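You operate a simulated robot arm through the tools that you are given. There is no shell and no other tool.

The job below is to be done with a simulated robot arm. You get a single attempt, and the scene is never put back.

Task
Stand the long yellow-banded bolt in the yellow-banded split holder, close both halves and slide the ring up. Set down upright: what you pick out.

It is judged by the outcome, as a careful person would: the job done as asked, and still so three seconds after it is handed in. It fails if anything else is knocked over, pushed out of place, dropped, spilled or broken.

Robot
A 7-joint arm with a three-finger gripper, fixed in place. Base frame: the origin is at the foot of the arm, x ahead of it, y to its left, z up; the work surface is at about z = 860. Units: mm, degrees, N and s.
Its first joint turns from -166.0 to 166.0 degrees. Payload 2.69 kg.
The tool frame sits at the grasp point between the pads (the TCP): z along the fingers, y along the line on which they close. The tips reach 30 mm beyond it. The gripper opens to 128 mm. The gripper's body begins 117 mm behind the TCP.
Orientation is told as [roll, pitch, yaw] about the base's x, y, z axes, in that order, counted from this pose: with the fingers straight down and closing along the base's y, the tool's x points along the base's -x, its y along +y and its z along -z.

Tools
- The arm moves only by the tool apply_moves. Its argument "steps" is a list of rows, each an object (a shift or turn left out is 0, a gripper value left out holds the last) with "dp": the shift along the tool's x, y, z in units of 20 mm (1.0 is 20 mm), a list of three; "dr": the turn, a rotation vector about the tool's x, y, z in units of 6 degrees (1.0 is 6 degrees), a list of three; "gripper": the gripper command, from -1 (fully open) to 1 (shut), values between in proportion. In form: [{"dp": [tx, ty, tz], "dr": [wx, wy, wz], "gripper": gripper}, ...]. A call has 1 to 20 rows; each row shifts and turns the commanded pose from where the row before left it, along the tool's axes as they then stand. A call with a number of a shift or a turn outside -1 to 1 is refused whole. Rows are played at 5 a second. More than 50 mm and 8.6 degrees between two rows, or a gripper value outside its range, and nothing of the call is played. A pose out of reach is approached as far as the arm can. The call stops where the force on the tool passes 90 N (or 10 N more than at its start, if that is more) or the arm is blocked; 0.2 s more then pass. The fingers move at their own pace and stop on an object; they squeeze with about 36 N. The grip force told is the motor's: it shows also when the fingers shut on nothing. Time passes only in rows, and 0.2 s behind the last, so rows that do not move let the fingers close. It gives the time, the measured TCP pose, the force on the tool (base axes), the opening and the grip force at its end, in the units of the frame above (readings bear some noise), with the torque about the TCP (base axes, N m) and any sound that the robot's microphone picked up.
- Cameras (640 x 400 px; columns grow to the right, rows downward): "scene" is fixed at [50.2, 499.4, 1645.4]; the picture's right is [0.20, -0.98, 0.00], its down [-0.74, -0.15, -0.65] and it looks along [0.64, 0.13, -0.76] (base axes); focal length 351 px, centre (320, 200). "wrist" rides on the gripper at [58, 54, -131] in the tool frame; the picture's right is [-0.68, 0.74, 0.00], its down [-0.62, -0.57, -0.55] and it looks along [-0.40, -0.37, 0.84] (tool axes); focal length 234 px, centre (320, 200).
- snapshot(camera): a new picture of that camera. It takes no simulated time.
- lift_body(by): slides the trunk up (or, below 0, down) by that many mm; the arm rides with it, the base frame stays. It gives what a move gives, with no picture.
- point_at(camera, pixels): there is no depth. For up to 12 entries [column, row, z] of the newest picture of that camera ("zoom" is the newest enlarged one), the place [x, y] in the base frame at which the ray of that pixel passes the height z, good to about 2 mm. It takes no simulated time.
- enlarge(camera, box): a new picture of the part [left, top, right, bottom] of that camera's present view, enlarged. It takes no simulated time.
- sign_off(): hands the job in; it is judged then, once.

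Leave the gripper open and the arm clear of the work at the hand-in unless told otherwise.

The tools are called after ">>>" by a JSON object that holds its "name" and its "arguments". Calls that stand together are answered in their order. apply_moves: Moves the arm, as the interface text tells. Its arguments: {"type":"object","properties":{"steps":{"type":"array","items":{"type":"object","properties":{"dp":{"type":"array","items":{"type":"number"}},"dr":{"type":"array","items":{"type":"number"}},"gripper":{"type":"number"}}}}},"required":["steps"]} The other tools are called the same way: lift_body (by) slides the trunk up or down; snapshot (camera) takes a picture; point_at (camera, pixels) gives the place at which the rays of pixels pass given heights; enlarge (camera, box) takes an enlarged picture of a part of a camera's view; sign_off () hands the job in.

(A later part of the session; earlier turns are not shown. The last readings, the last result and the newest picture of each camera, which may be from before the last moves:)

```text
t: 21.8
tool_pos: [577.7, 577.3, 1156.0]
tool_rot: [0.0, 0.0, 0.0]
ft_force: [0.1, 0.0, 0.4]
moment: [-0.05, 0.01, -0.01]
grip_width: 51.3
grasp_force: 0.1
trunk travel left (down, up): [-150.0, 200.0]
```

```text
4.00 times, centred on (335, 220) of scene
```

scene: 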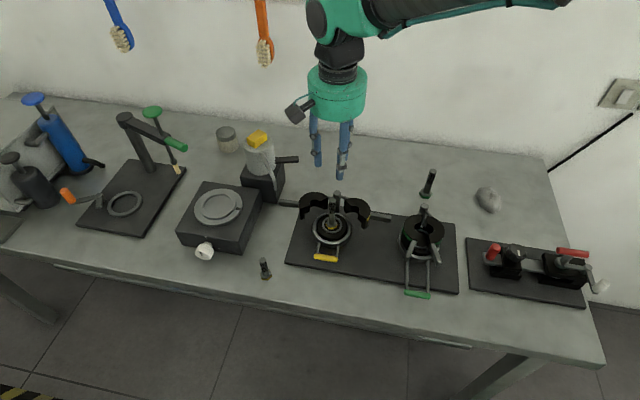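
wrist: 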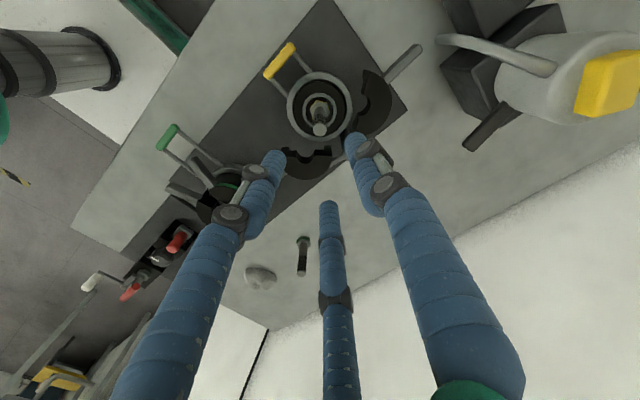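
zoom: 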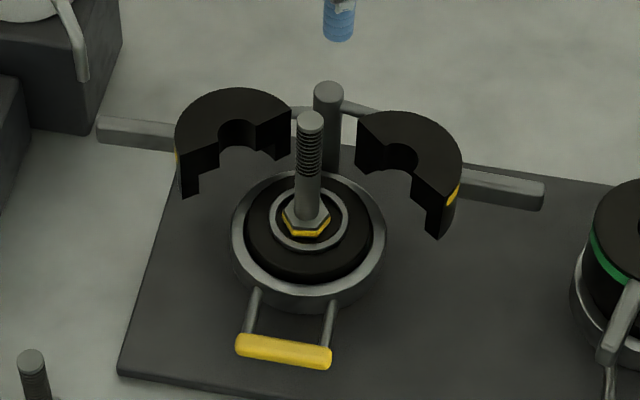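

I'll move back and left so the wrist camera looks straight at the holder, and open the fingers so they don't block the view.

>>> {"name": "apply_moves", "arguments": {"steps": [{"dp": [0.82, 0.86, 0], "gripper": -1}, {"dp": [0.82, 0.86, 0]}, {"dp": [0.82, 0.86, 0]}, {"dp": [0.82, 0.86, 0]}, {"dp": [0.82, 0.86, 0]}, {"dp": [0.82, 0.86, 0]}]}}

>>> {"name": "snapshot", "arguments": {"camera": "wrist"}}

>>> {"name": "enlarge", "arguments": {"camera": "wrist", "box": [230, 120, 430, 270]}}

```text
t: 23.2
tool_pos: [479.7, 680.2, 1153.0]
tool_rot: [0.0, 0.0, 0.1]
ft_force: [-0.1, 0.1, -0.8]
moment: [0.0, -0.01, -0.04]
grip_width: 128.2
grasp_force: 0.0
trunk travel left (down, up): [-150.0, 200.0]
```

```text
taken
```

wrist: 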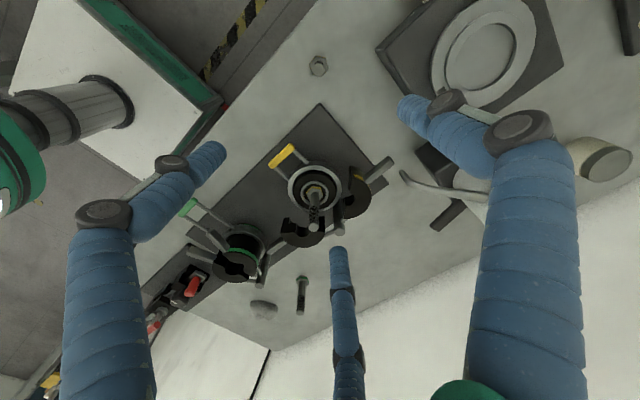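

```text
2.67 times, centred on (330, 195) of wrist
```

zoom: 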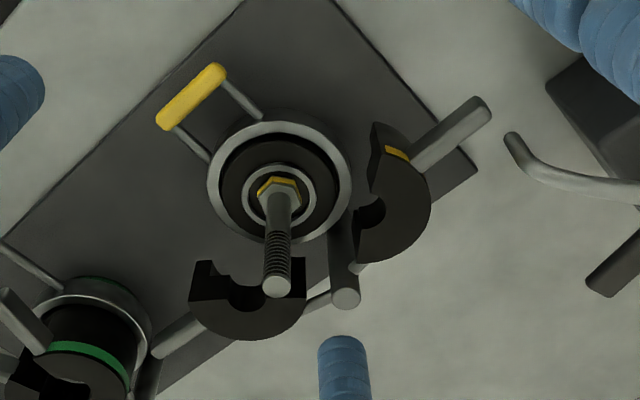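

Next I'll triangulate both lever tips. The left (+y) tip is at wrist (391,159) and scene (280,201). The right (−y) tip is at wrist (269,252) and scene (391,217).

>>> {"name": "point_at", "arguments": {"camera": "wrist", "pixels": [[391.1, 159.4, 930], [391.1, 159.4, 945], [391.1, 159.4, 960], [391.1, 159.4, 975], [269.3, 252, 930], [269.3, 252, 945], [269.3, 252, 960], [269.3, 252, 975]]}}

>>> {"name": "point_at", "arguments": {"camera": "scene", "pixels": [[279.5, 201.5, 930], [279.5, 201.5, 945], [279.5, 201.5, 960], [279.5, 201.5, 975], [390.8, 217.5, 930], [390.8, 217.5, 945], [390.8, 217.5, 960], [390.8, 217.5, 975]]}}

>>> {"name": "enlarge", "arguments": {"camera": "wrist", "box": [340, 140, 420, 220]}}

>>> {"name": "enlarge", "arguments": {"camera": "wrist", "box": [270, 195, 350, 275]}}

>>> {"name": "enlarge", "arguments": {"camera": "scene", "box": [270, 180, 340, 230]}}

>>> {"name": "enlarge", "arguments": {"camera": "scene", "box": [330, 185, 400, 240]}}

```text
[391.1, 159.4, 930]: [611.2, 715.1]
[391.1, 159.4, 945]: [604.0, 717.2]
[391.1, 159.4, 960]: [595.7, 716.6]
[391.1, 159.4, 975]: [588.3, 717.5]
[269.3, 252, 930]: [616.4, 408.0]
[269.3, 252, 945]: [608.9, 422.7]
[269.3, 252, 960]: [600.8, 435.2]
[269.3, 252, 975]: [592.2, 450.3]
```

```text
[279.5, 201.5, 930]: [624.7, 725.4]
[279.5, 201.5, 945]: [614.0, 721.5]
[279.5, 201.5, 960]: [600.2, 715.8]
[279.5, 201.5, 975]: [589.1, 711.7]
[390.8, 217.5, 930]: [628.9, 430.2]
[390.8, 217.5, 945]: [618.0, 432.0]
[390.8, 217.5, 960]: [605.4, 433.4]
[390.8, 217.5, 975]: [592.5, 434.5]
```

```text
5.00 times, centred on (380, 180) of wrist
```

zoom: 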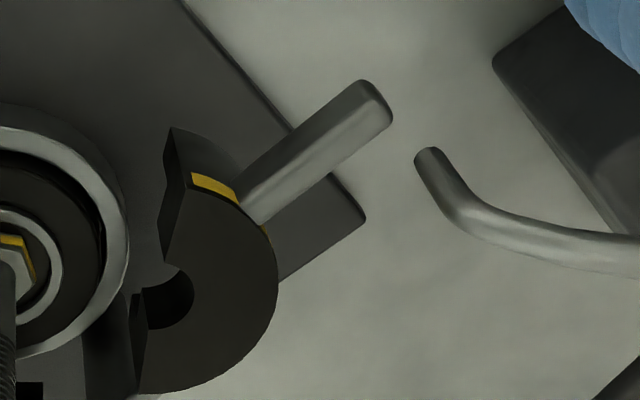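

```text
5.00 times, centred on (310, 235) of wrist
```

zoom: 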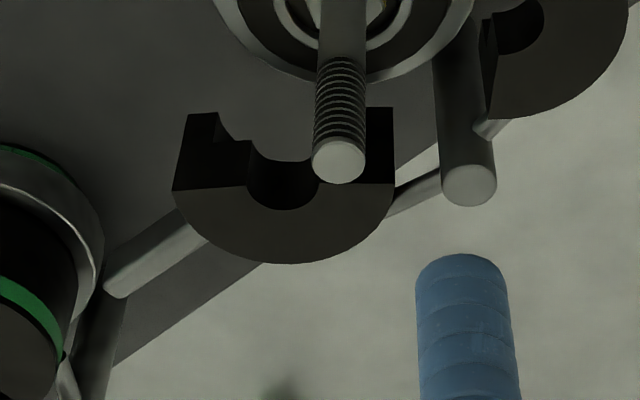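

```text
8.00 times, centred on (305, 205) of scene
```

zoom: 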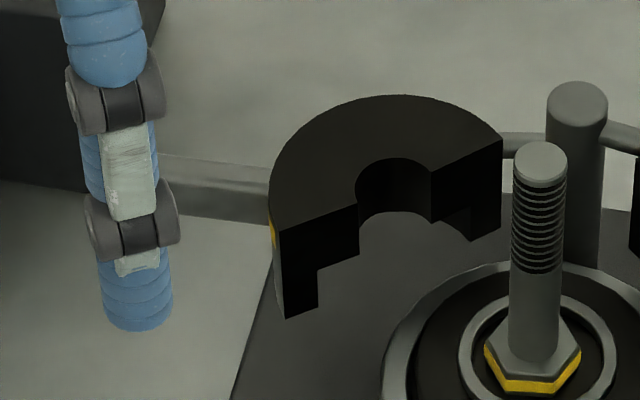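

```text
7.27 times, centred on (365, 212) of scene
```

zoom: 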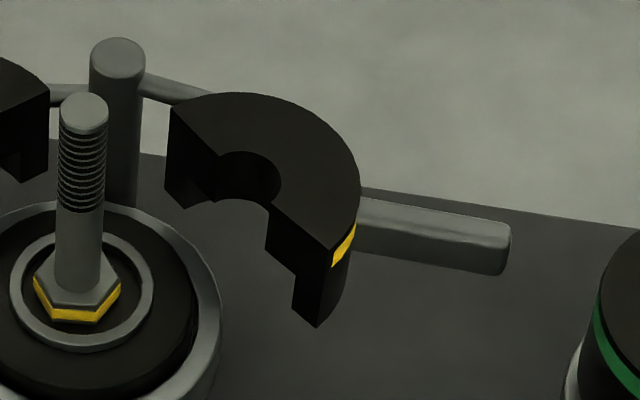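

The lever tips are symmetric: +y at about (599,717,958) and −y at about (604,434,958). Next I'll measure the halves' top-face corners to get the opening angle.

>>> {"name": "point_at", "arguments": {"camera": "scene", "pixels": [[300, 209, 970], [327.75, 197.1, 970], [314.4, 203.8, 970], [353.4, 199.5, 970], [376, 218.4, 970], [364, 209, 970], [379.5, 213, 960], [294.5, 205.5, 960]]}}

>>> {"name": "point_at", "arguments": {"camera": "wrist", "pixels": [[282.4, 232.6, 970], [324.8, 231.6, 970], [358, 194, 970], [355, 212, 970], [355.5, 182, 970]]}}

```text
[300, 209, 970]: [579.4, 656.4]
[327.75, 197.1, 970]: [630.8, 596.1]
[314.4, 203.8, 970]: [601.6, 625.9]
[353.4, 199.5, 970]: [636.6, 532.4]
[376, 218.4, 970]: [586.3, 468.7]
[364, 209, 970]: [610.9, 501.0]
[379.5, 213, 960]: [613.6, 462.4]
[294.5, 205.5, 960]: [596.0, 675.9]
```

```text
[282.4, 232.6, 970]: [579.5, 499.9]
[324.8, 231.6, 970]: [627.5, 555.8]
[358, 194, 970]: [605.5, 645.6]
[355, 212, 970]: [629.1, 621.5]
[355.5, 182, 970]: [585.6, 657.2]
```

The flat faces give an opening angle of about 50° about the post. A grey spout or rod sits near the +y lever tip, so I'll triangulate its end and the lever's attachment before planning the push.

>>> {"name": "point_at", "arguments": {"camera": "wrist", "pixels": [[401, 171, 880], [401, 171, 920], [401, 171, 960], [401, 171, 1000], [366, 176, 950], [366, 176, 960], [389, 158, 950], [389, 158, 960]]}}

>>> {"name": "point_at", "arguments": {"camera": "scene", "pixels": [[275.5, 189.5, 880], [275.5, 189.5, 920], [275.5, 189.5, 960], [275.5, 189.5, 1000], [298.5, 203, 950], [298.5, 203, 960], [370.5, 213.5, 950], [370.5, 213.5, 960]]}}

>>> {"name": "enlarge", "arguments": {"camera": "scene", "box": [230, 120, 330, 220]}}

>>> {"name": "enlarge", "arguments": {"camera": "wrist", "box": [360, 130, 460, 230]}}

```text
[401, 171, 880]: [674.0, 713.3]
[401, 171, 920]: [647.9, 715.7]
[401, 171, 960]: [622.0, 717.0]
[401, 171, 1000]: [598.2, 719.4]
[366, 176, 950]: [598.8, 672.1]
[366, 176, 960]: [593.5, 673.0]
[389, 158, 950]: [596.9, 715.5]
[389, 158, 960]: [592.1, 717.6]
```

```text
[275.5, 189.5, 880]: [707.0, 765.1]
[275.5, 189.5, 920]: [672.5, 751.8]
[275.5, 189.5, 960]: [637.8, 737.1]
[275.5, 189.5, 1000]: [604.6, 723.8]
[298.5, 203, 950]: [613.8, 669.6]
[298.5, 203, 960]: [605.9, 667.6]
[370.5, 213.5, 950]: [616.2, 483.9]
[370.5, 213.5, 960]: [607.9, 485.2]
```

```text
4.00 times, centred on (280, 170) of scene
```

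zoom: 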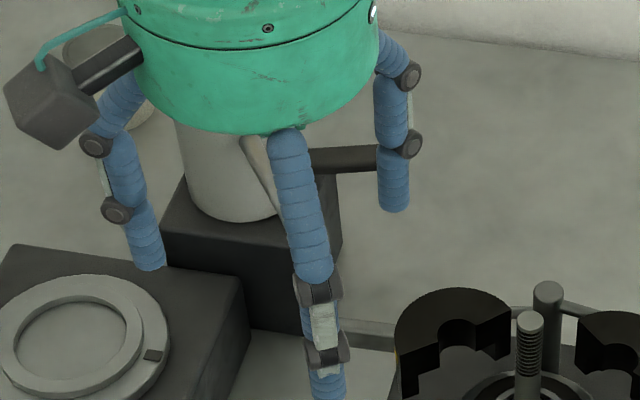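

```text
4.00 times, centred on (410, 180) of wrist
```

zoom: 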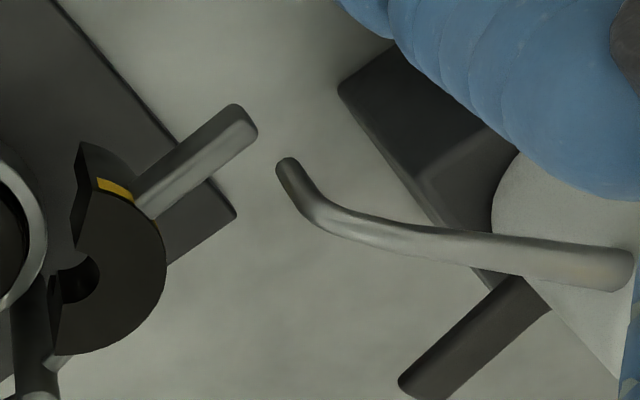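

The spout tip hangs at about (594,720,1010), directly above the +y lever's tip. I won't come down over that tip. Instead I'll push the half's outer flank, starting from about (654,668), with closed fingers along an arc about the post. First I'll close the fingers and fly to (654,668) at the present height.

>>> {"name": "apply_moves", "arguments": {"steps": [{"dp": [-0.97, -0.068, 0], "gripper": 1}, {"dp": [-0.97, -0.068, 0]}, {"dp": [-0.97, -0.068, 0]}, {"dp": [-0.97, -0.068, 0]}, {"dp": [-0.97, -0.068, 0]}, {"dp": [-0.97, -0.068, 0]}, {"dp": [-0.97, -0.068, 0]}, {"dp": [-0.97, -0.068, 0]}, {"dp": [-0.97, -0.068, 0]}, {"dp": [0, 0, 0]}]}}

>>> {"name": "snapshot", "arguments": {"camera": "scene"}}

>>> {"name": "snapshot", "arguments": {"camera": "wrist"}}

>>> {"name": "enlarge", "arguments": {"camera": "scene", "box": [230, 120, 350, 220]}}

```text
t: 25.4
tool_pos: [657.6, 666.1, 1154.5]
tool_rot: [0.0, 0.0, -0.1]
ft_force: [-0.6, 0.0, 0.2]
moment: [0.01, 0.05, 0.01]
grip_width: 1.9
grasp_force: 31.2
trunk travel left (down, up): [-150.0, 200.0]
```

```text
taken
```

scene: 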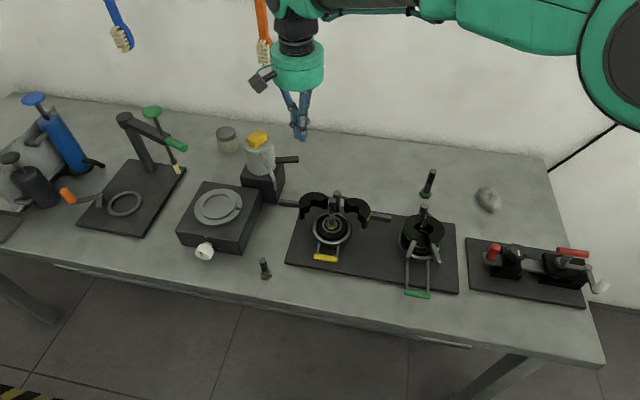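

```text
taken
```

wrist: 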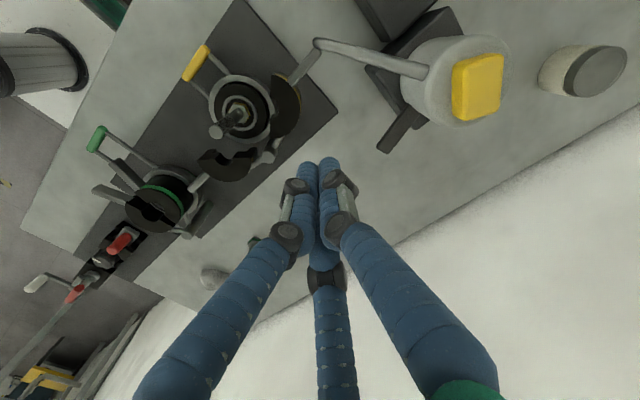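

```text
4.00 times, centred on (290, 170) of scene
```

zoom: 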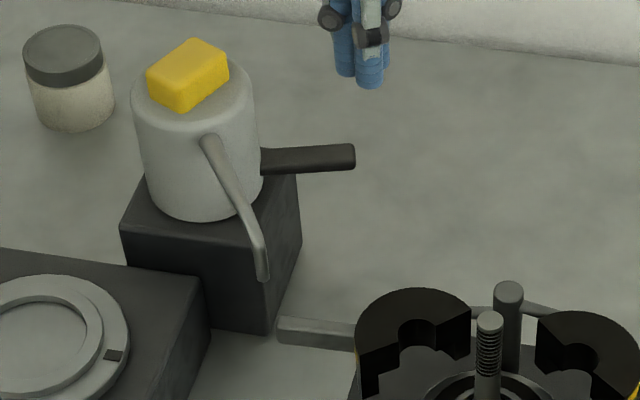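

The view is clear: spout, pot handle (end near (750,708,965)) and half all stay clear of a descent at (657,667). I'll go down to TCP z≈1010 first and check.

>>> {"name": "apply_moves", "arguments": {"steps": [{"dp": [0, 0, 0.9]}, {"dp": [0, 0, 0.9]}, {"dp": [0, 0, 0.9]}, {"dp": [0, 0, 0.9]}, {"dp": [0, 0, 0.9]}, {"dp": [0, 0, 0.9]}, {"dp": [0, 0, 0.9]}, {"dp": [0, 0, 0.9]}, {"dp": [0, 0, 0]}]}}

>>> {"name": "snapshot", "arguments": {"camera": "scene"}}

>>> {"name": "snapshot", "arguments": {"camera": "wrist"}}

>>> {"name": "enlarge", "arguments": {"camera": "scene", "box": [250, 130, 370, 240]}}

```text
t: 27.4
tool_pos: [656.5, 668.1, 1011.6]
tool_rot: [0.0, 0.0, 0.0]
ft_force: [0.3, 0.2, 0.3]
moment: [-0.03, 0.0, -0.01]
grip_width: 2.1
grasp_force: 31.1
trunk travel left (down, up): [-150.0, 200.0]
```

```text
taken
```

scene: 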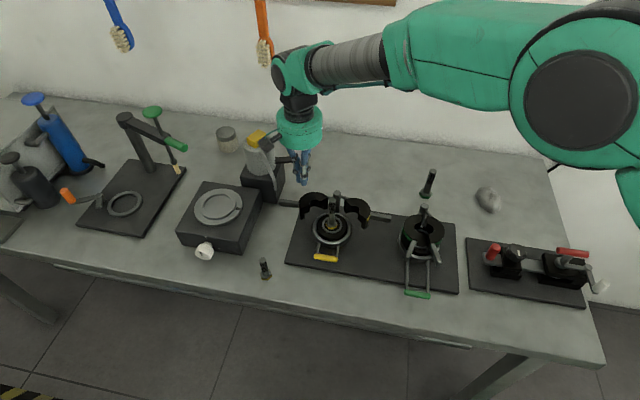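

```text
taken
```

wrist: 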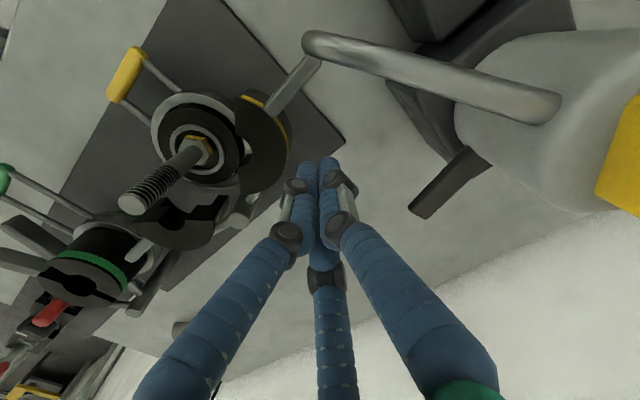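

```text
3.64 times, centred on (310, 185) of scene
```

zoom: 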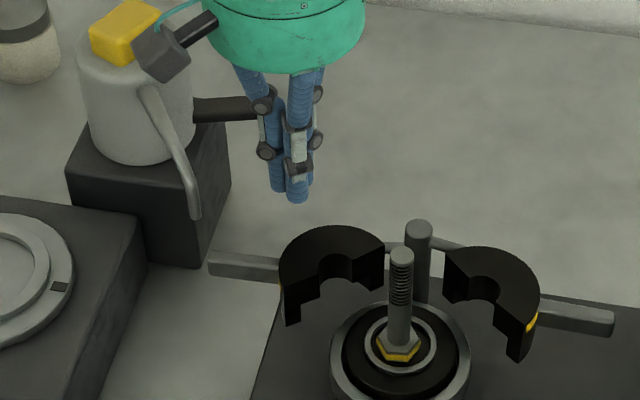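

All clear. I'll lower the last 36 mm to TCP z≈975, so the tips sit at about 945 beside the half's outer flank.

>>> {"name": "apply_moves", "arguments": {"steps": [{"dp": [0, 0, 0.6]}, {"dp": [0, 0, 0.6]}, {"dp": [0, 0, 0.6]}, {"dp": [0, 0, 0]}]}}

>>> {"name": "enlarge", "arguments": {"camera": "scene", "box": [260, 150, 360, 240]}}

>>> {"name": "snapshot", "arguments": {"camera": "wrist"}}

```text
t: 28.4
tool_pos: [655.9, 666.5, 973.3]
tool_rot: [0.0, 0.0, 0.0]
ft_force: [-0.3, 0.4, -0.7]
moment: [0.01, 0.0, -0.02]
grip_width: 2.1
grasp_force: 31.9
trunk travel left (down, up): [-150.0, 200.0]
```

```text
4.44 times, centred on (310, 195) of scene
```

zoom: 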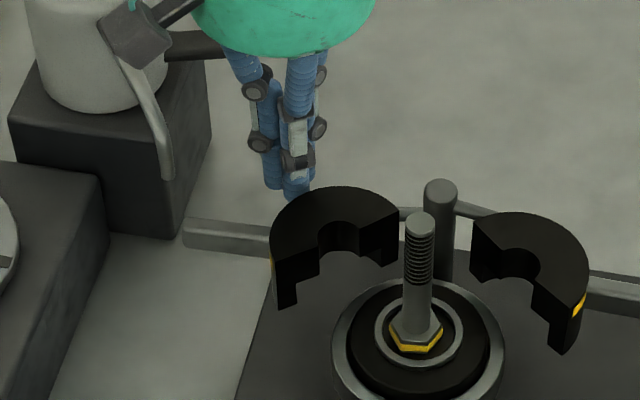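

```text
taken
```

wrist: 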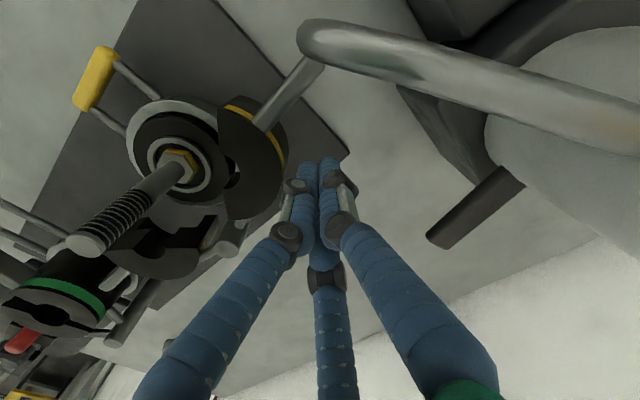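

The fingertips are just behind the +y half. I'll start pushing gently in the closing direction and read the forces.

>>> {"name": "apply_moves", "arguments": {"steps": [{"dp": [0.2, -0.15, 0]}, {"dp": [0.2, -0.15, 0]}, {"dp": [0.2, -0.1, 0]}, {"dp": [0, 0, 0]}]}}

>>> {"name": "enlarge", "arguments": {"camera": "scene", "box": [260, 150, 360, 240]}}

```text
t: 29.4
tool_pos: [643.1, 657.8, 974.2]
tool_rot: [0.0, 0.0, 0.0]
ft_force: [0.2, 0.4, 0.2]
moment: [0.02, 0.0, 0.0]
grip_width: 1.9
grasp_force: 30.7
trunk travel left (down, up): [-150.0, 200.0]
```

```text
4.44 times, centred on (310, 195) of scene
```

zoom: 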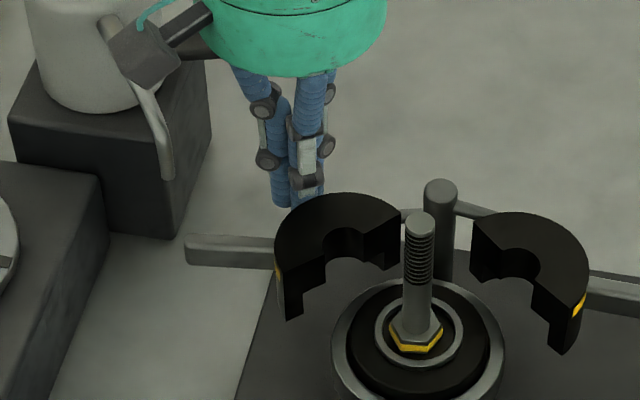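

The half is moving and the force is very low. I'll continue along the arc in small steps.

>>> {"name": "apply_moves", "arguments": {"steps": [{"dp": [0.4, -0.03, 0]}, {"dp": [0.35, -0.05, 0]}, {"dp": [0.35, -0.08, 0]}, {"dp": [0.35, -0.12, 0]}, {"dp": [0, 0, 0]}]}}

>>> {"name": "enlarge", "arguments": {"camera": "scene", "box": [260, 150, 380, 260]}}

>>> {"name": "snapshot", "arguments": {"camera": "wrist"}}

```text
t: 30.6
tool_pos: [614.6, 653.5, 974.1]
tool_rot: [0.0, 0.0, 0.0]
ft_force: [-0.2, 0.6, 0.4]
moment: [-0.03, -0.01, 0.0]
grip_width: 1.9
grasp_force: 31.2
trunk travel left (down, up): [-150.0, 200.0]
```

```text
3.64 times, centred on (320, 205) of scene
```

zoom: 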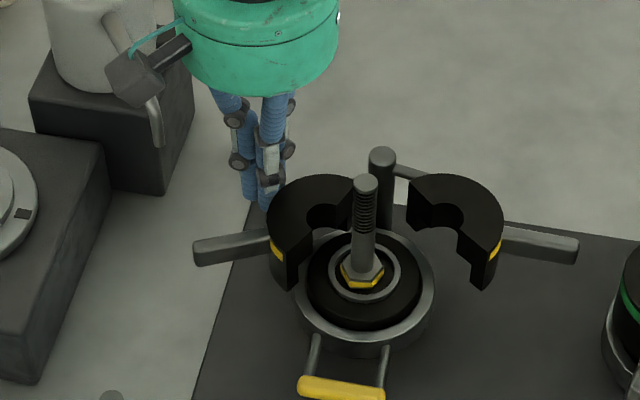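

```text
taken
```

wrist: 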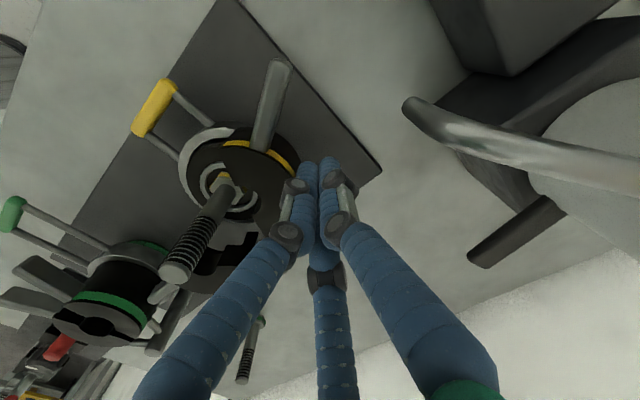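

The half follows well. Next: further along the arc to about (590,639), leaving it about 10° ajar.

>>> {"name": "apply_moves", "arguments": {"steps": [{"dp": [0.35, -0.17, 0]}, {"dp": [0.33, -0.18, 0]}, {"dp": [0.3, -0.2, 0]}, {"dp": [0.25, -0.18, 0]}, {"dp": [0, 0, 0]}]}}

>>> {"name": "enlarge", "arguments": {"camera": "scene", "box": [280, 170, 390, 260]}}

>>> {"name": "snapshot", "arguments": {"camera": "wrist"}}

```text
t: 31.8
tool_pos: [589.1, 638.6, 975.8]
tool_rot: [0.0, 0.1, 0.0]
ft_force: [-0.1, -1.3, 0.4]
moment: [0.01, 0.0, -0.03]
grip_width: 2.0
grasp_force: 31.5
trunk travel left (down, up): [-150.0, 200.0]
```

```text
4.44 times, centred on (335, 215) of scene
```

zoom: 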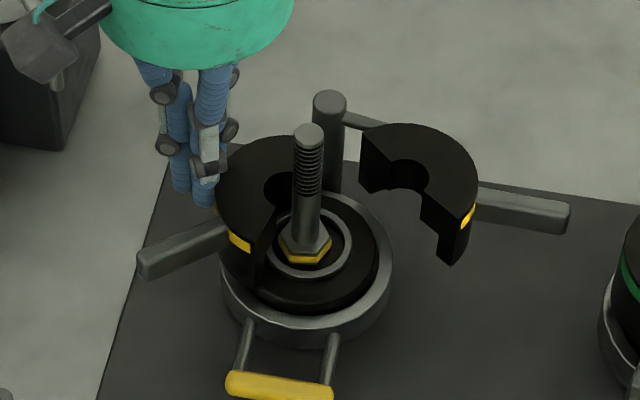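

```text
taken
```

wrist: 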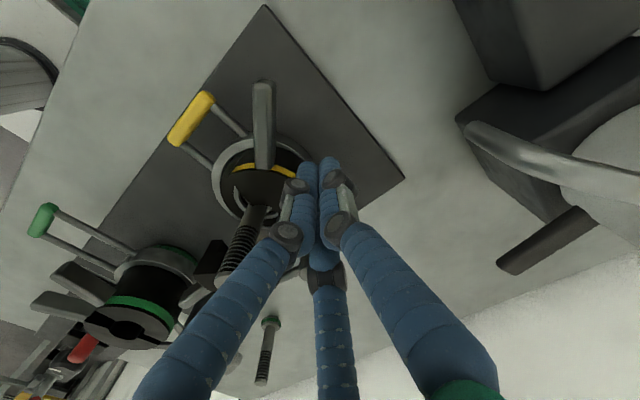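

The +y half is about 10° from closed. I'll back off sideways, rise, cross over the bolt and set up the mirror push at (656,484) for the −y half.

>>> {"name": "apply_moves", "arguments": {"steps": [{"dp": [-0.1, 0.35, 0]}, {"dp": [-0.1, 0.35, 0]}, {"dp": [0, 0, -1]}, {"dp": [0, 0, -1]}, {"dp": [0, 0, -1]}, {"dp": [0, 0, -1]}, {"dp": [0, 0, -1]}, {"dp": [0, 0, -1]}, {"dp": [0, 0, -1]}, {"dp": [0, 0, -1]}, {"dp": [0, 0, 0]}]}}

>>> {"name": "apply_moves", "arguments": {"steps": [{"dp": [-0.34, -0.94, 0]}, {"dp": [-0.34, -0.94, 0]}, {"dp": [-0.34, -0.94, 0]}, {"dp": [-0.34, -0.94, 0]}, {"dp": [-0.34, -0.94, 0]}, {"dp": [-0.34, -0.94, 0]}, {"dp": [-0.34, -0.94, 0]}, {"dp": [-0.34, -0.94, 0]}, {"dp": [-0.34, -0.94, 0]}, {"dp": [0, 0, 0]}]}}

>>> {"name": "snapshot", "arguments": {"camera": "scene"}}

>>> {"name": "snapshot", "arguments": {"camera": "wrist"}}

```text
t: 34.2
tool_pos: [595.3, 652.5, 1135.3]
tool_rot: [-0.1, -0.1, -0.1]
ft_force: [-0.7, 0.1, -0.3]
moment: [-0.01, -0.03, 0.0]
grip_width: 2.2
grasp_force: 31.7
trunk travel left (down, up): [-150.0, 200.0]
```

```text
t: 36.4
tool_pos: [655.5, 482.5, 1132.8]
tool_rot: [0.0, 0.0, 0.1]
ft_force: [1.6, -0.6, 0.4]
moment: [0.05, 0.04, -0.02]
grip_width: 2.2
grasp_force: 32.2
trunk travel left (down, up): [-150.0, 200.0]
```

```text
taken
```

scene: 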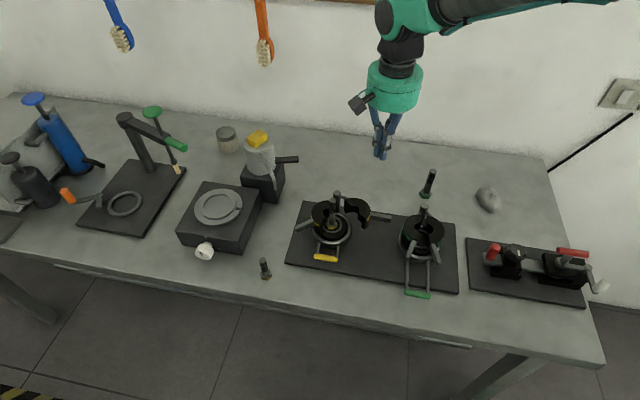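

```text
taken
```

wrist: 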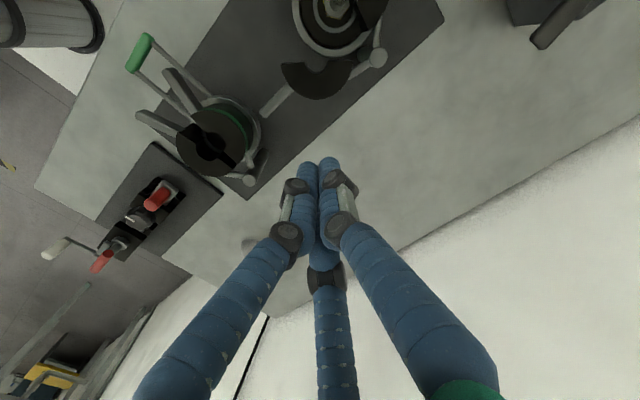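

In position with nothing nearby. I'll descend to TCP z≈975 behind the −y half.

>>> {"name": "apply_moves", "arguments": {"steps": [{"dp": [0, 0, 0.98]}, {"dp": [0, 0, 0.98]}, {"dp": [0, 0, 0.98]}, {"dp": [0, 0, 0.98]}, {"dp": [0, 0, 0.98]}, {"dp": [0, 0, 0.98]}, {"dp": [0, 0, 0.98]}, {"dp": [0, 0, 0.98]}, {"dp": [0, 0, 0]}]}}

>>> {"name": "enlarge", "arguments": {"camera": "scene", "box": [300, 150, 420, 250]}}

>>> {"name": "snapshot", "arguments": {"camera": "wrist"}}

```text
t: 38.4
tool_pos: [654.3, 485.0, 976.0]
tool_rot: [0.1, 0.1, 0.1]
ft_force: [-0.1, 0.9, 0.0]
moment: [0.0, 0.02, -0.02]
grip_width: 2.3
grasp_force: 31.4
trunk travel left (down, up): [-150.0, 200.0]
```

```text
4.00 times, centred on (360, 200) of scene
```

zoom: 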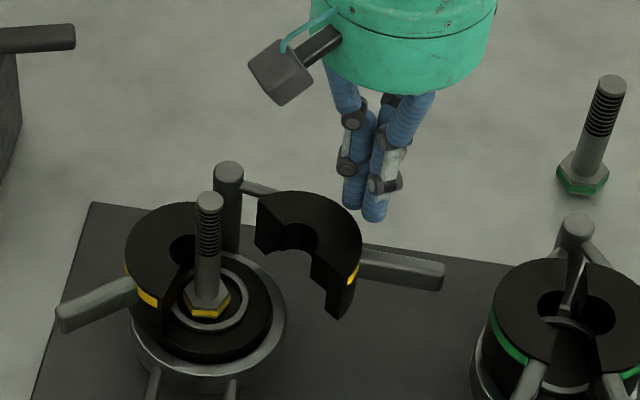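

```text
taken
```

wrist: 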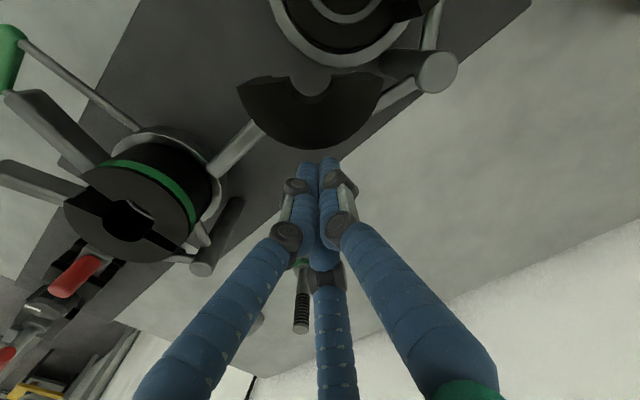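

The fingers are behind the −y half. I'll push with the mirrored arc, gently first.

>>> {"name": "apply_moves", "arguments": {"steps": [{"dp": [0.2, 0.15, 0]}, {"dp": [0.2, 0.15, 0]}, {"dp": [0.2, 0.1, 0]}, {"dp": [0.4, 0.03, 0]}, {"dp": [0.35, 0.05, 0]}, {"dp": [0, 0, 0]}]}}

>>> {"name": "enlarge", "arguments": {"camera": "scene", "box": [300, 150, 420, 250]}}

```text
t: 39.8
tool_pos: [627.6, 492.9, 977.3]
tool_rot: [0.0, 0.0, 0.0]
ft_force: [0.7, -0.3, 0.5]
moment: [-0.01, -0.02, 0.02]
grip_width: 2.0
grasp_force: 31.6
trunk travel left (down, up): [-150.0, 200.0]
```

```text
4.00 times, centred on (360, 200) of scene
```

zoom: 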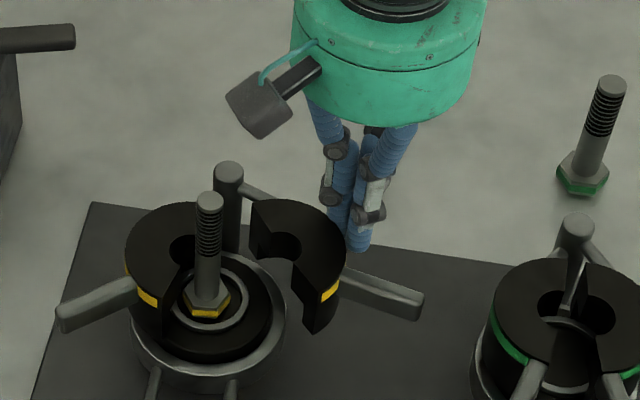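

The −y half is following. I'll continue the mirrored arc to about (592,511).

>>> {"name": "apply_moves", "arguments": {"steps": [{"dp": [0.35, 0.08, 0]}, {"dp": [0.35, 0.12, 0]}, {"dp": [0.35, 0.17, 0]}, {"dp": [0.33, 0.18, 0]}, {"dp": [0.3, 0.2, 0]}, {"dp": [0.15, 0.12, 0]}, {"dp": [0, 0, 0]}]}}

>>> {"name": "enlarge", "arguments": {"camera": "scene", "box": [290, 160, 400, 260]}}

>>> {"name": "snapshot", "arguments": {"camera": "wrist"}}

```text
t: 41.4
tool_pos: [591.2, 509.6, 976.5]
tool_rot: [0.0, 0.0, 0.1]
ft_force: [0.7, 0.0, 0.1]
moment: [-0.04, 0.02, 0.01]
grip_width: 2.1
grasp_force: 30.9
trunk travel left (down, up): [-150.0, 200.0]
```

```text
4.00 times, centred on (345, 210) of scene
```

zoom: 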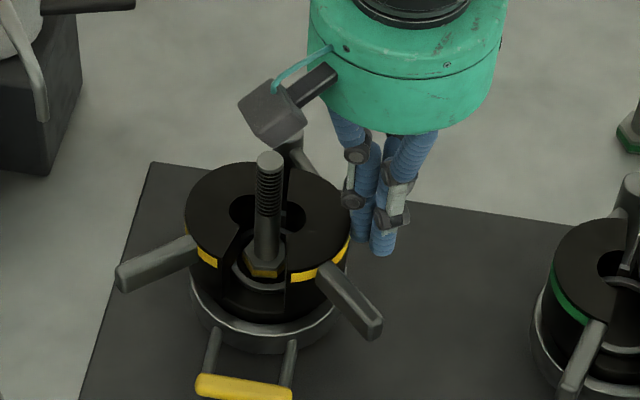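

```text
taken
```

wrist: 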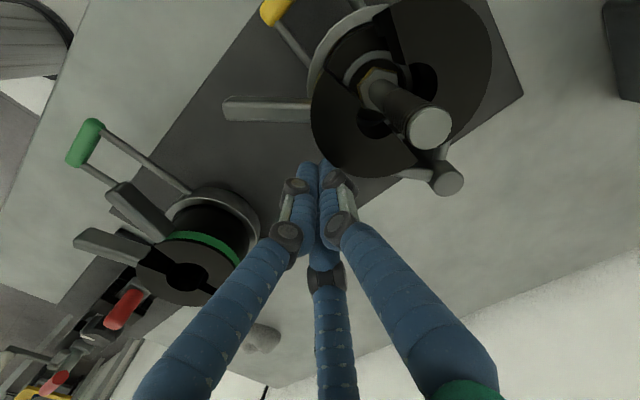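

Both halves are about 10° ajar with the bolt upright between them. I'll keep the fingers shut and finish this −y half in small steps, watching the force for the end stop.

>>> {"name": "apply_moves", "arguments": {"steps": [{"dp": [0.15, 0.12, 0]}, {"dp": [0.13, 0.12, 0]}, {"dp": [0.12, 0.12, 0]}, {"dp": [0, 0, 0]}]}}

>>> {"name": "enlarge", "arguments": {"camera": "scene", "box": [300, 180, 370, 250]}}

>>> {"name": "enlarge", "arguments": {"camera": "wrist", "box": [240, 0, 440, 200]}}

```text
t: 42.4
tool_pos: [582.4, 517.0, 977.0]
tool_rot: [0.0, 0.0, 0.0]
ft_force: [0.6, -0.2, -0.2]
moment: [-0.01, 0.05, 0.01]
grip_width: 2.3
grasp_force: 31.2
trunk travel left (down, up): [-150.0, 200.0]
```

```text
5.71 times, centred on (335, 215) of scene
```

zoom: 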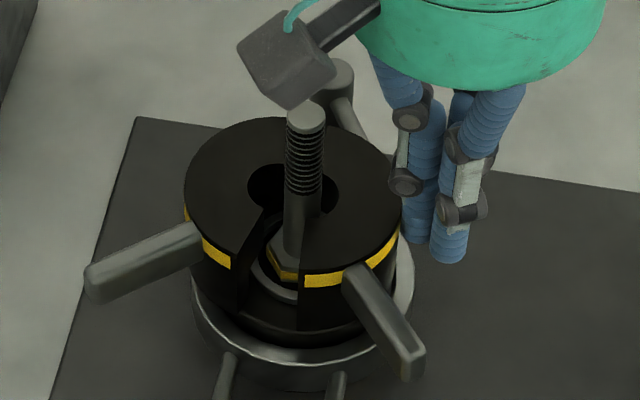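

```text
2.00 times, centred on (340, 100) of wrist
```

zoom: 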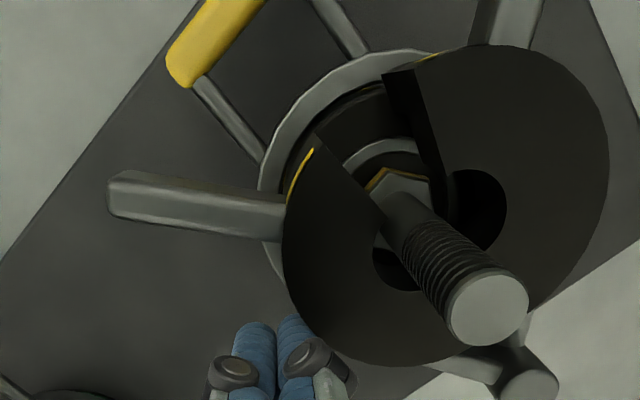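

The −y half's front corner is about 5 mm from the midline. I'll push on in smaller steps and check the force.

>>> {"name": "apply_moves", "arguments": {"steps": [{"dp": [0.06, 0.08, 0]}, {"dp": [0.04, 0.06, 0]}, {"dp": [0, 0, 0]}]}}

>>> {"name": "enlarge", "arguments": {"camera": "scene", "box": [300, 180, 370, 250]}}

```text
t: 43.2
tool_pos: [581.4, 518.2, 978.4]
tool_rot: [0.0, 0.1, -0.1]
ft_force: [6.8, -17.0, 0.0]
moment: [-0.12, -0.12, -0.13]
grip_width: 1.9
grasp_force: 31.3
trunk travel left (down, up): [-150.0, 200.0]
```

```text
5.71 times, centred on (335, 215) of scene
```

zoom: 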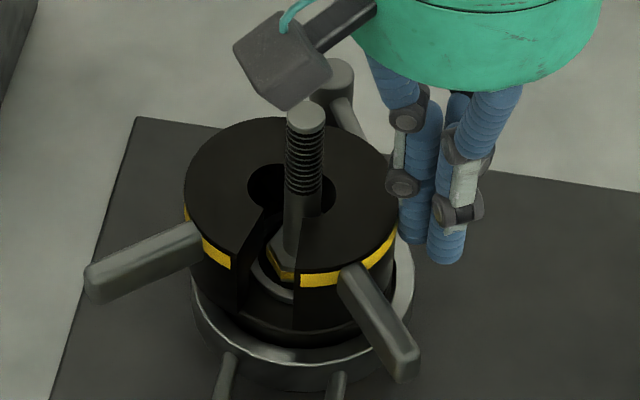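

The force rose to about 18 N, so the −y half has reached a stop. I'll back off, rise and look from above at how closed it is.

>>> {"name": "apply_moves", "arguments": {"steps": [{"dp": [-0.05, -0.35, 0]}, {"dp": [-0.05, -0.4, 0]}, {"dp": [0, 0, -1]}, {"dp": [0, 0, -1]}, {"dp": [0, 0, -1]}, {"dp": [0, 0, -1]}, {"dp": [0, 0, -1]}, {"dp": [0, 0, -1]}, {"dp": [0, 0, -1]}, {"dp": [0, 0, -1]}, {"dp": [0, 0, 0]}]}}

>>> {"name": "enlarge", "arguments": {"camera": "scene", "box": [300, 180, 370, 250]}}

>>> {"name": "snapshot", "arguments": {"camera": "wrist"}}

```text
t: 45.6
tool_pos: [583.6, 504.3, 1137.1]
tool_rot: [0.0, 0.1, 0.1]
ft_force: [-0.1, 0.1, -0.2]
moment: [0.0, -0.04, 0.03]
grip_width: 2.3
grasp_force: 31.3
trunk travel left (down, up): [-150.0, 200.0]
```

```text
5.71 times, centred on (335, 215) of scene
```

zoom: 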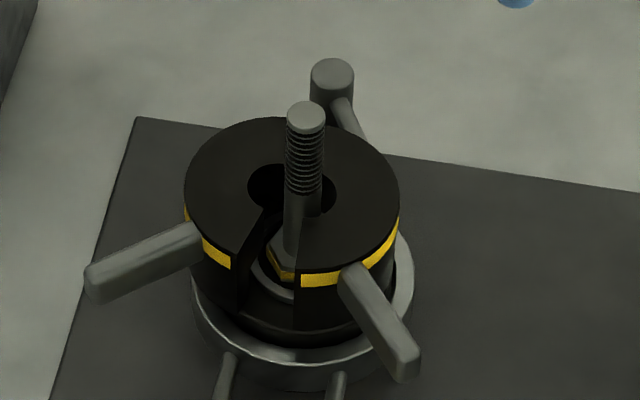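

```text
taken
```

wrist: 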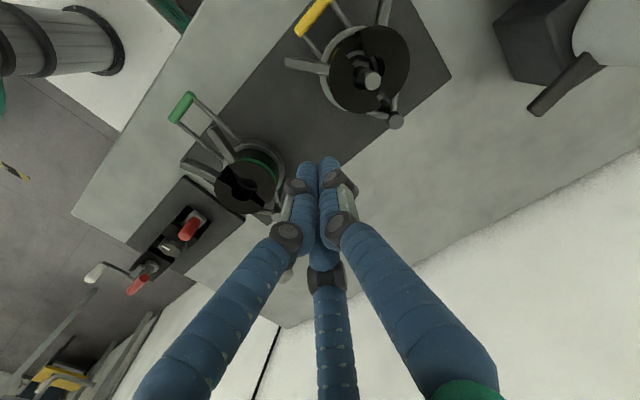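

I'll enlarge the wrist view of the holder to judge both halves.

>>> {"name": "enlarge", "arguments": {"camera": "wrist", "box": [310, 10, 430, 130]}}

>>> {"name": "enlarge", "arguments": {"camera": "scene", "box": [312, 190, 362, 230]}}

```text
3.33 times, centred on (370, 70) of wrist
```

zoom: 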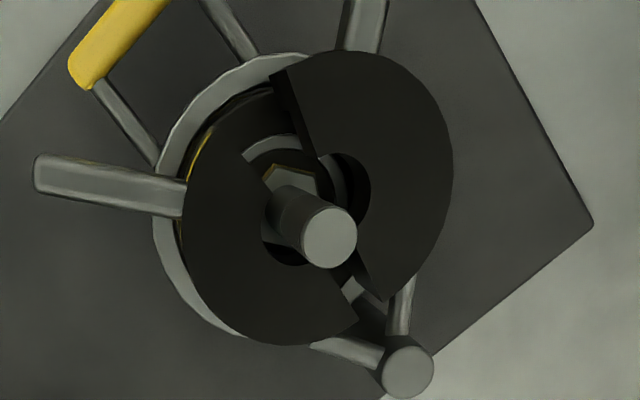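

```text
10.00 times, centred on (337, 210) of scene
```

zoom: 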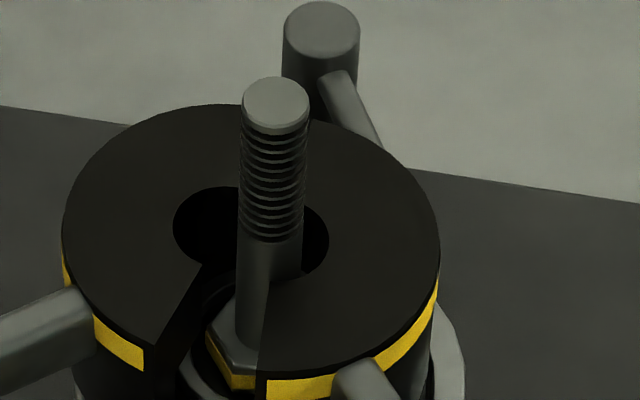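

The −y half looks nearly closed. Now I'll go back over to the +y side at (592,656), descend and close that half as well.

>>> {"name": "apply_moves", "arguments": {"steps": [{"dp": [-0.05, 0.95, 0]}, {"dp": [-0.05, 0.95, 0]}, {"dp": [-0.05, 0.95, 0]}, {"dp": [-0.05, 0.95, 0]}, {"dp": [-0.05, 0.95, 0]}, {"dp": [-0.05, 0.95, 0]}, {"dp": [-0.05, 0.95, 0]}, {"dp": [-0.05, 0.95, 0]}, {"dp": [0, 0, 0]}]}}

>>> {"name": "apply_moves", "arguments": {"steps": [{"dp": [0, 0, 0.9]}, {"dp": [0, 0, 0.9]}, {"dp": [0, 0, 0.9]}, {"dp": [0, 0, 0.9]}, {"dp": [0, 0, 0.9]}, {"dp": [0, 0, 0.9]}, {"dp": [0, 0, 0.9]}, {"dp": [0, 0, 0.9]}, {"dp": [0, 0, 0.8]}, {"dp": [0, 0, 0]}]}}

>>> {"name": "enlarge", "arguments": {"camera": "scene", "box": [280, 160, 380, 250]}}

>>> {"name": "snapshot", "arguments": {"camera": "wrist"}}

```text
t: 47.6
tool_pos: [590.9, 657.4, 1137.4]
tool_rot: [0.0, 0.0, 0.0]
ft_force: [0.6, -0.1, -0.3]
moment: [-0.03, 0.02, 0.0]
grip_width: 2.1
grasp_force: 31.4
trunk travel left (down, up): [-150.0, 200.0]
```

```text
t: 49.8
tool_pos: [591.1, 659.8, 978.1]
tool_rot: [0.0, 0.0, 0.0]
ft_force: [0.3, -0.1, -0.3]
moment: [-0.05, 0.02, 0.02]
grip_width: 2.1
grasp_force: 30.9
trunk travel left (down, up): [-150.0, 200.0]
```

```text
4.44 times, centred on (330, 205) of scene
```

zoom: 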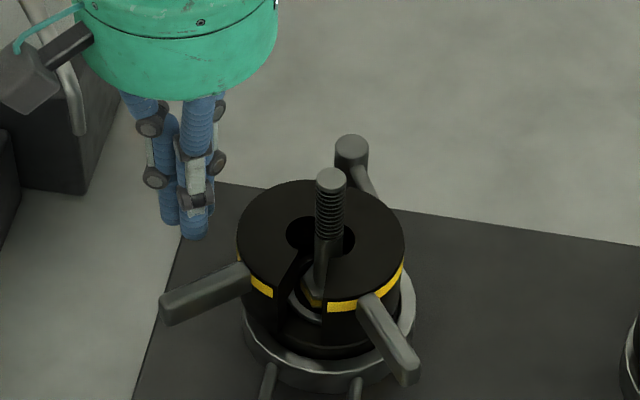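

```text
taken
```

wrist: 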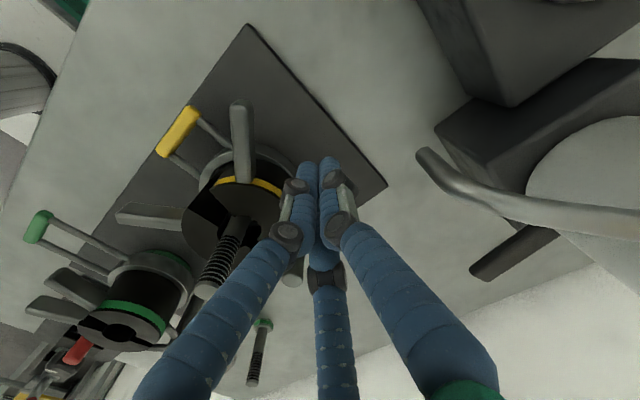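

The fingers are beside the +y half, clear of the spout. I'll approach and push it closed in small steps.

>>> {"name": "apply_moves", "arguments": {"steps": [{"dp": [0.05, -0.4, 0]}, {"dp": [0.05, -0.4, 0]}, {"dp": [0.1, -0.2, 0]}, {"dp": [0.1, -0.15, 0]}, {"dp": [0, 0, 0]}]}}

>>> {"name": "enlarge", "arguments": {"camera": "scene", "box": [300, 180, 370, 250]}}

```text
t: 51.0
tool_pos: [586.2, 634.1, 978.0]
tool_rot: [0.0, 0.0, 0.0]
ft_force: [-1.1, 1.5, -0.1]
moment: [0.06, 0.0, -0.01]
grip_width: 2.1
grasp_force: 31.3
trunk travel left (down, up): [-150.0, 200.0]
```

```text
5.71 times, centred on (335, 215) of scene
```

zoom: 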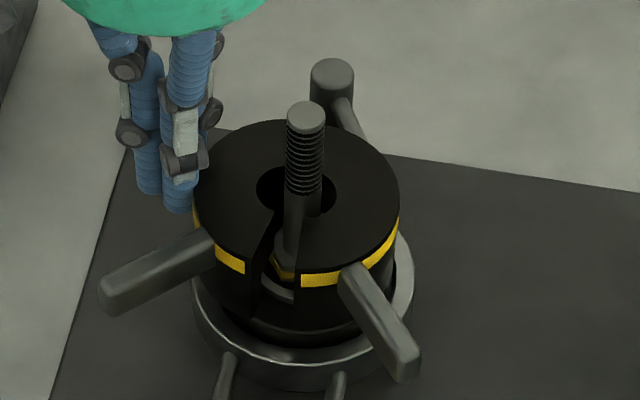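

The gap is narrowing. Continuing in about 2–3 mm steps.

>>> {"name": "apply_moves", "arguments": {"steps": [{"dp": [0.1, -0.12, 0]}, {"dp": [0.08, -0.12, 0]}, {"dp": [0, 0, 0]}]}}

>>> {"name": "apply_moves", "arguments": {"steps": [{"dp": [0.05, -0.08, 0]}, {"dp": [0, 0, 0]}]}}

>>> {"name": "enlarge", "arguments": {"camera": "scene", "box": [300, 180, 370, 250]}}

```text
t: 51.8
tool_pos: [581.5, 628.5, 977.9]
tool_rot: [0.1, -0.1, 0.0]
ft_force: [-0.3, 0.2, -0.3]
moment: [0.01, 0.04, 0.01]
grip_width: 2.0
grasp_force: 31.3
trunk travel left (down, up): [-150.0, 200.0]
```

```text
t: 52.4
tool_pos: [580.5, 628.1, 978.6]
tool_rot: [0.0, 0.0, 0.0]
ft_force: [-1.3, 0.0, 0.5]
moment: [0.0, 0.02, -0.01]
grip_width: 2.1
grasp_force: 31.6
trunk travel left (down, up): [-150.0, 200.0]
```

```text
5.71 times, centred on (335, 215) of scene
```

zoom: 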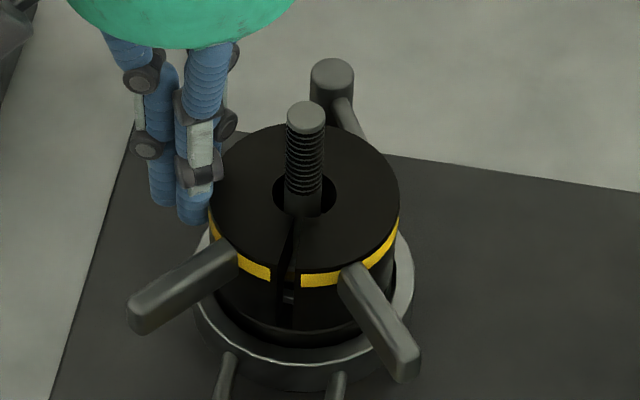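

A gap of about 25 zoom-pixels (10 mm) remains at the front. Continuing in small steps.

>>> {"name": "apply_moves", "arguments": {"steps": [{"dp": [0.03, -0.08, 0]}, {"dp": [0.03, -0.08, 0]}, {"dp": [0, 0, 0]}]}}

>>> {"name": "enlarge", "arguments": {"camera": "scene", "box": [300, 180, 370, 250]}}

```text
t: 53.2
tool_pos: [578.5, 625.5, 977.1]
tool_rot: [0.1, 0.0, 0.0]
ft_force: [-1.4, 5.7, 0.0]
moment: [0.04, 0.03, -0.02]
grip_width: 2.1
grasp_force: 31.2
trunk travel left (down, up): [-150.0, 200.0]
```

```text
5.71 times, centred on (335, 215) of scene
```

zoom: 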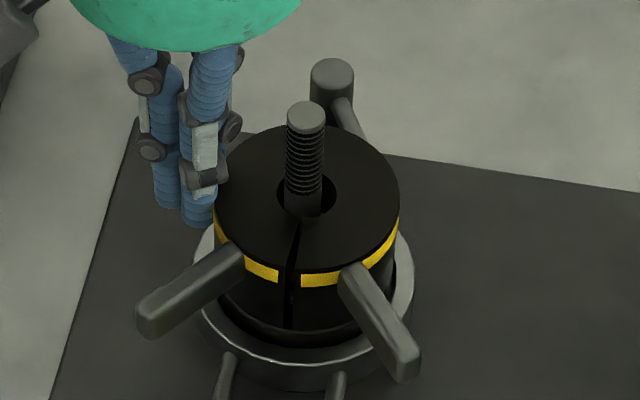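

The force is at 5.7 N. I'll press another millimetre or two to see whether this is the stop.

>>> {"name": "apply_moves", "arguments": {"steps": [{"dp": [0, -0.06, 0]}, {"dp": [0, 0, 0]}]}}

>>> {"name": "apply_moves", "arguments": {"steps": [{"dp": [0, -0.06, 0]}, {"dp": [0, 0, 0]}]}}

>>> {"name": "enlarge", "arguments": {"camera": "scene", "box": [310, 190, 360, 240]}}

>>> {"name": "snapshot", "arguments": {"camera": "wrist"}}

```text
t: 53.8
tool_pos: [579.6, 624.9, 978.1]
tool_rot: [0.1, -0.1, 0.2]
ft_force: [-0.2, 17.2, 1.8]
moment: [0.23, -0.01, 0.01]
grip_width: 2.0
grasp_force: 31.4
trunk travel left (down, up): [-150.0, 200.0]
```

```text
t: 54.4
tool_pos: [579.8, 625.3, 976.5]
tool_rot: [0.1, -0.1, 0.1]
ft_force: [-1.1, 34.4, 2.2]
moment: [0.55, 0.04, -0.01]
grip_width: 2.2
grasp_force: 31.4
trunk travel left (down, up): [-150.0, 200.0]
```

```text
8.00 times, centred on (335, 215) of scene
```

zoom: 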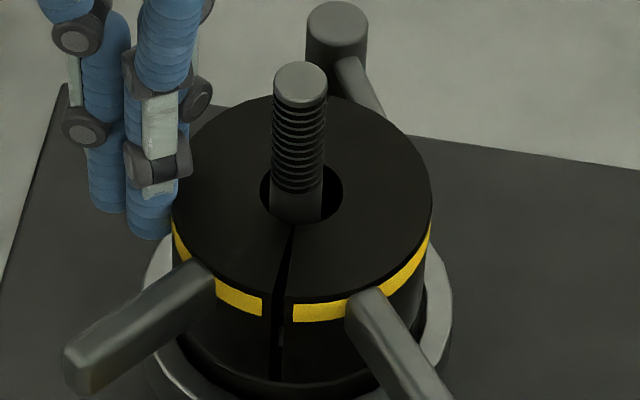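

```text
taken
```

wrist: 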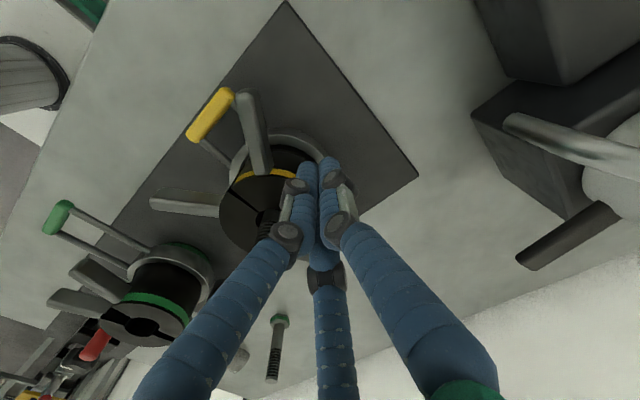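

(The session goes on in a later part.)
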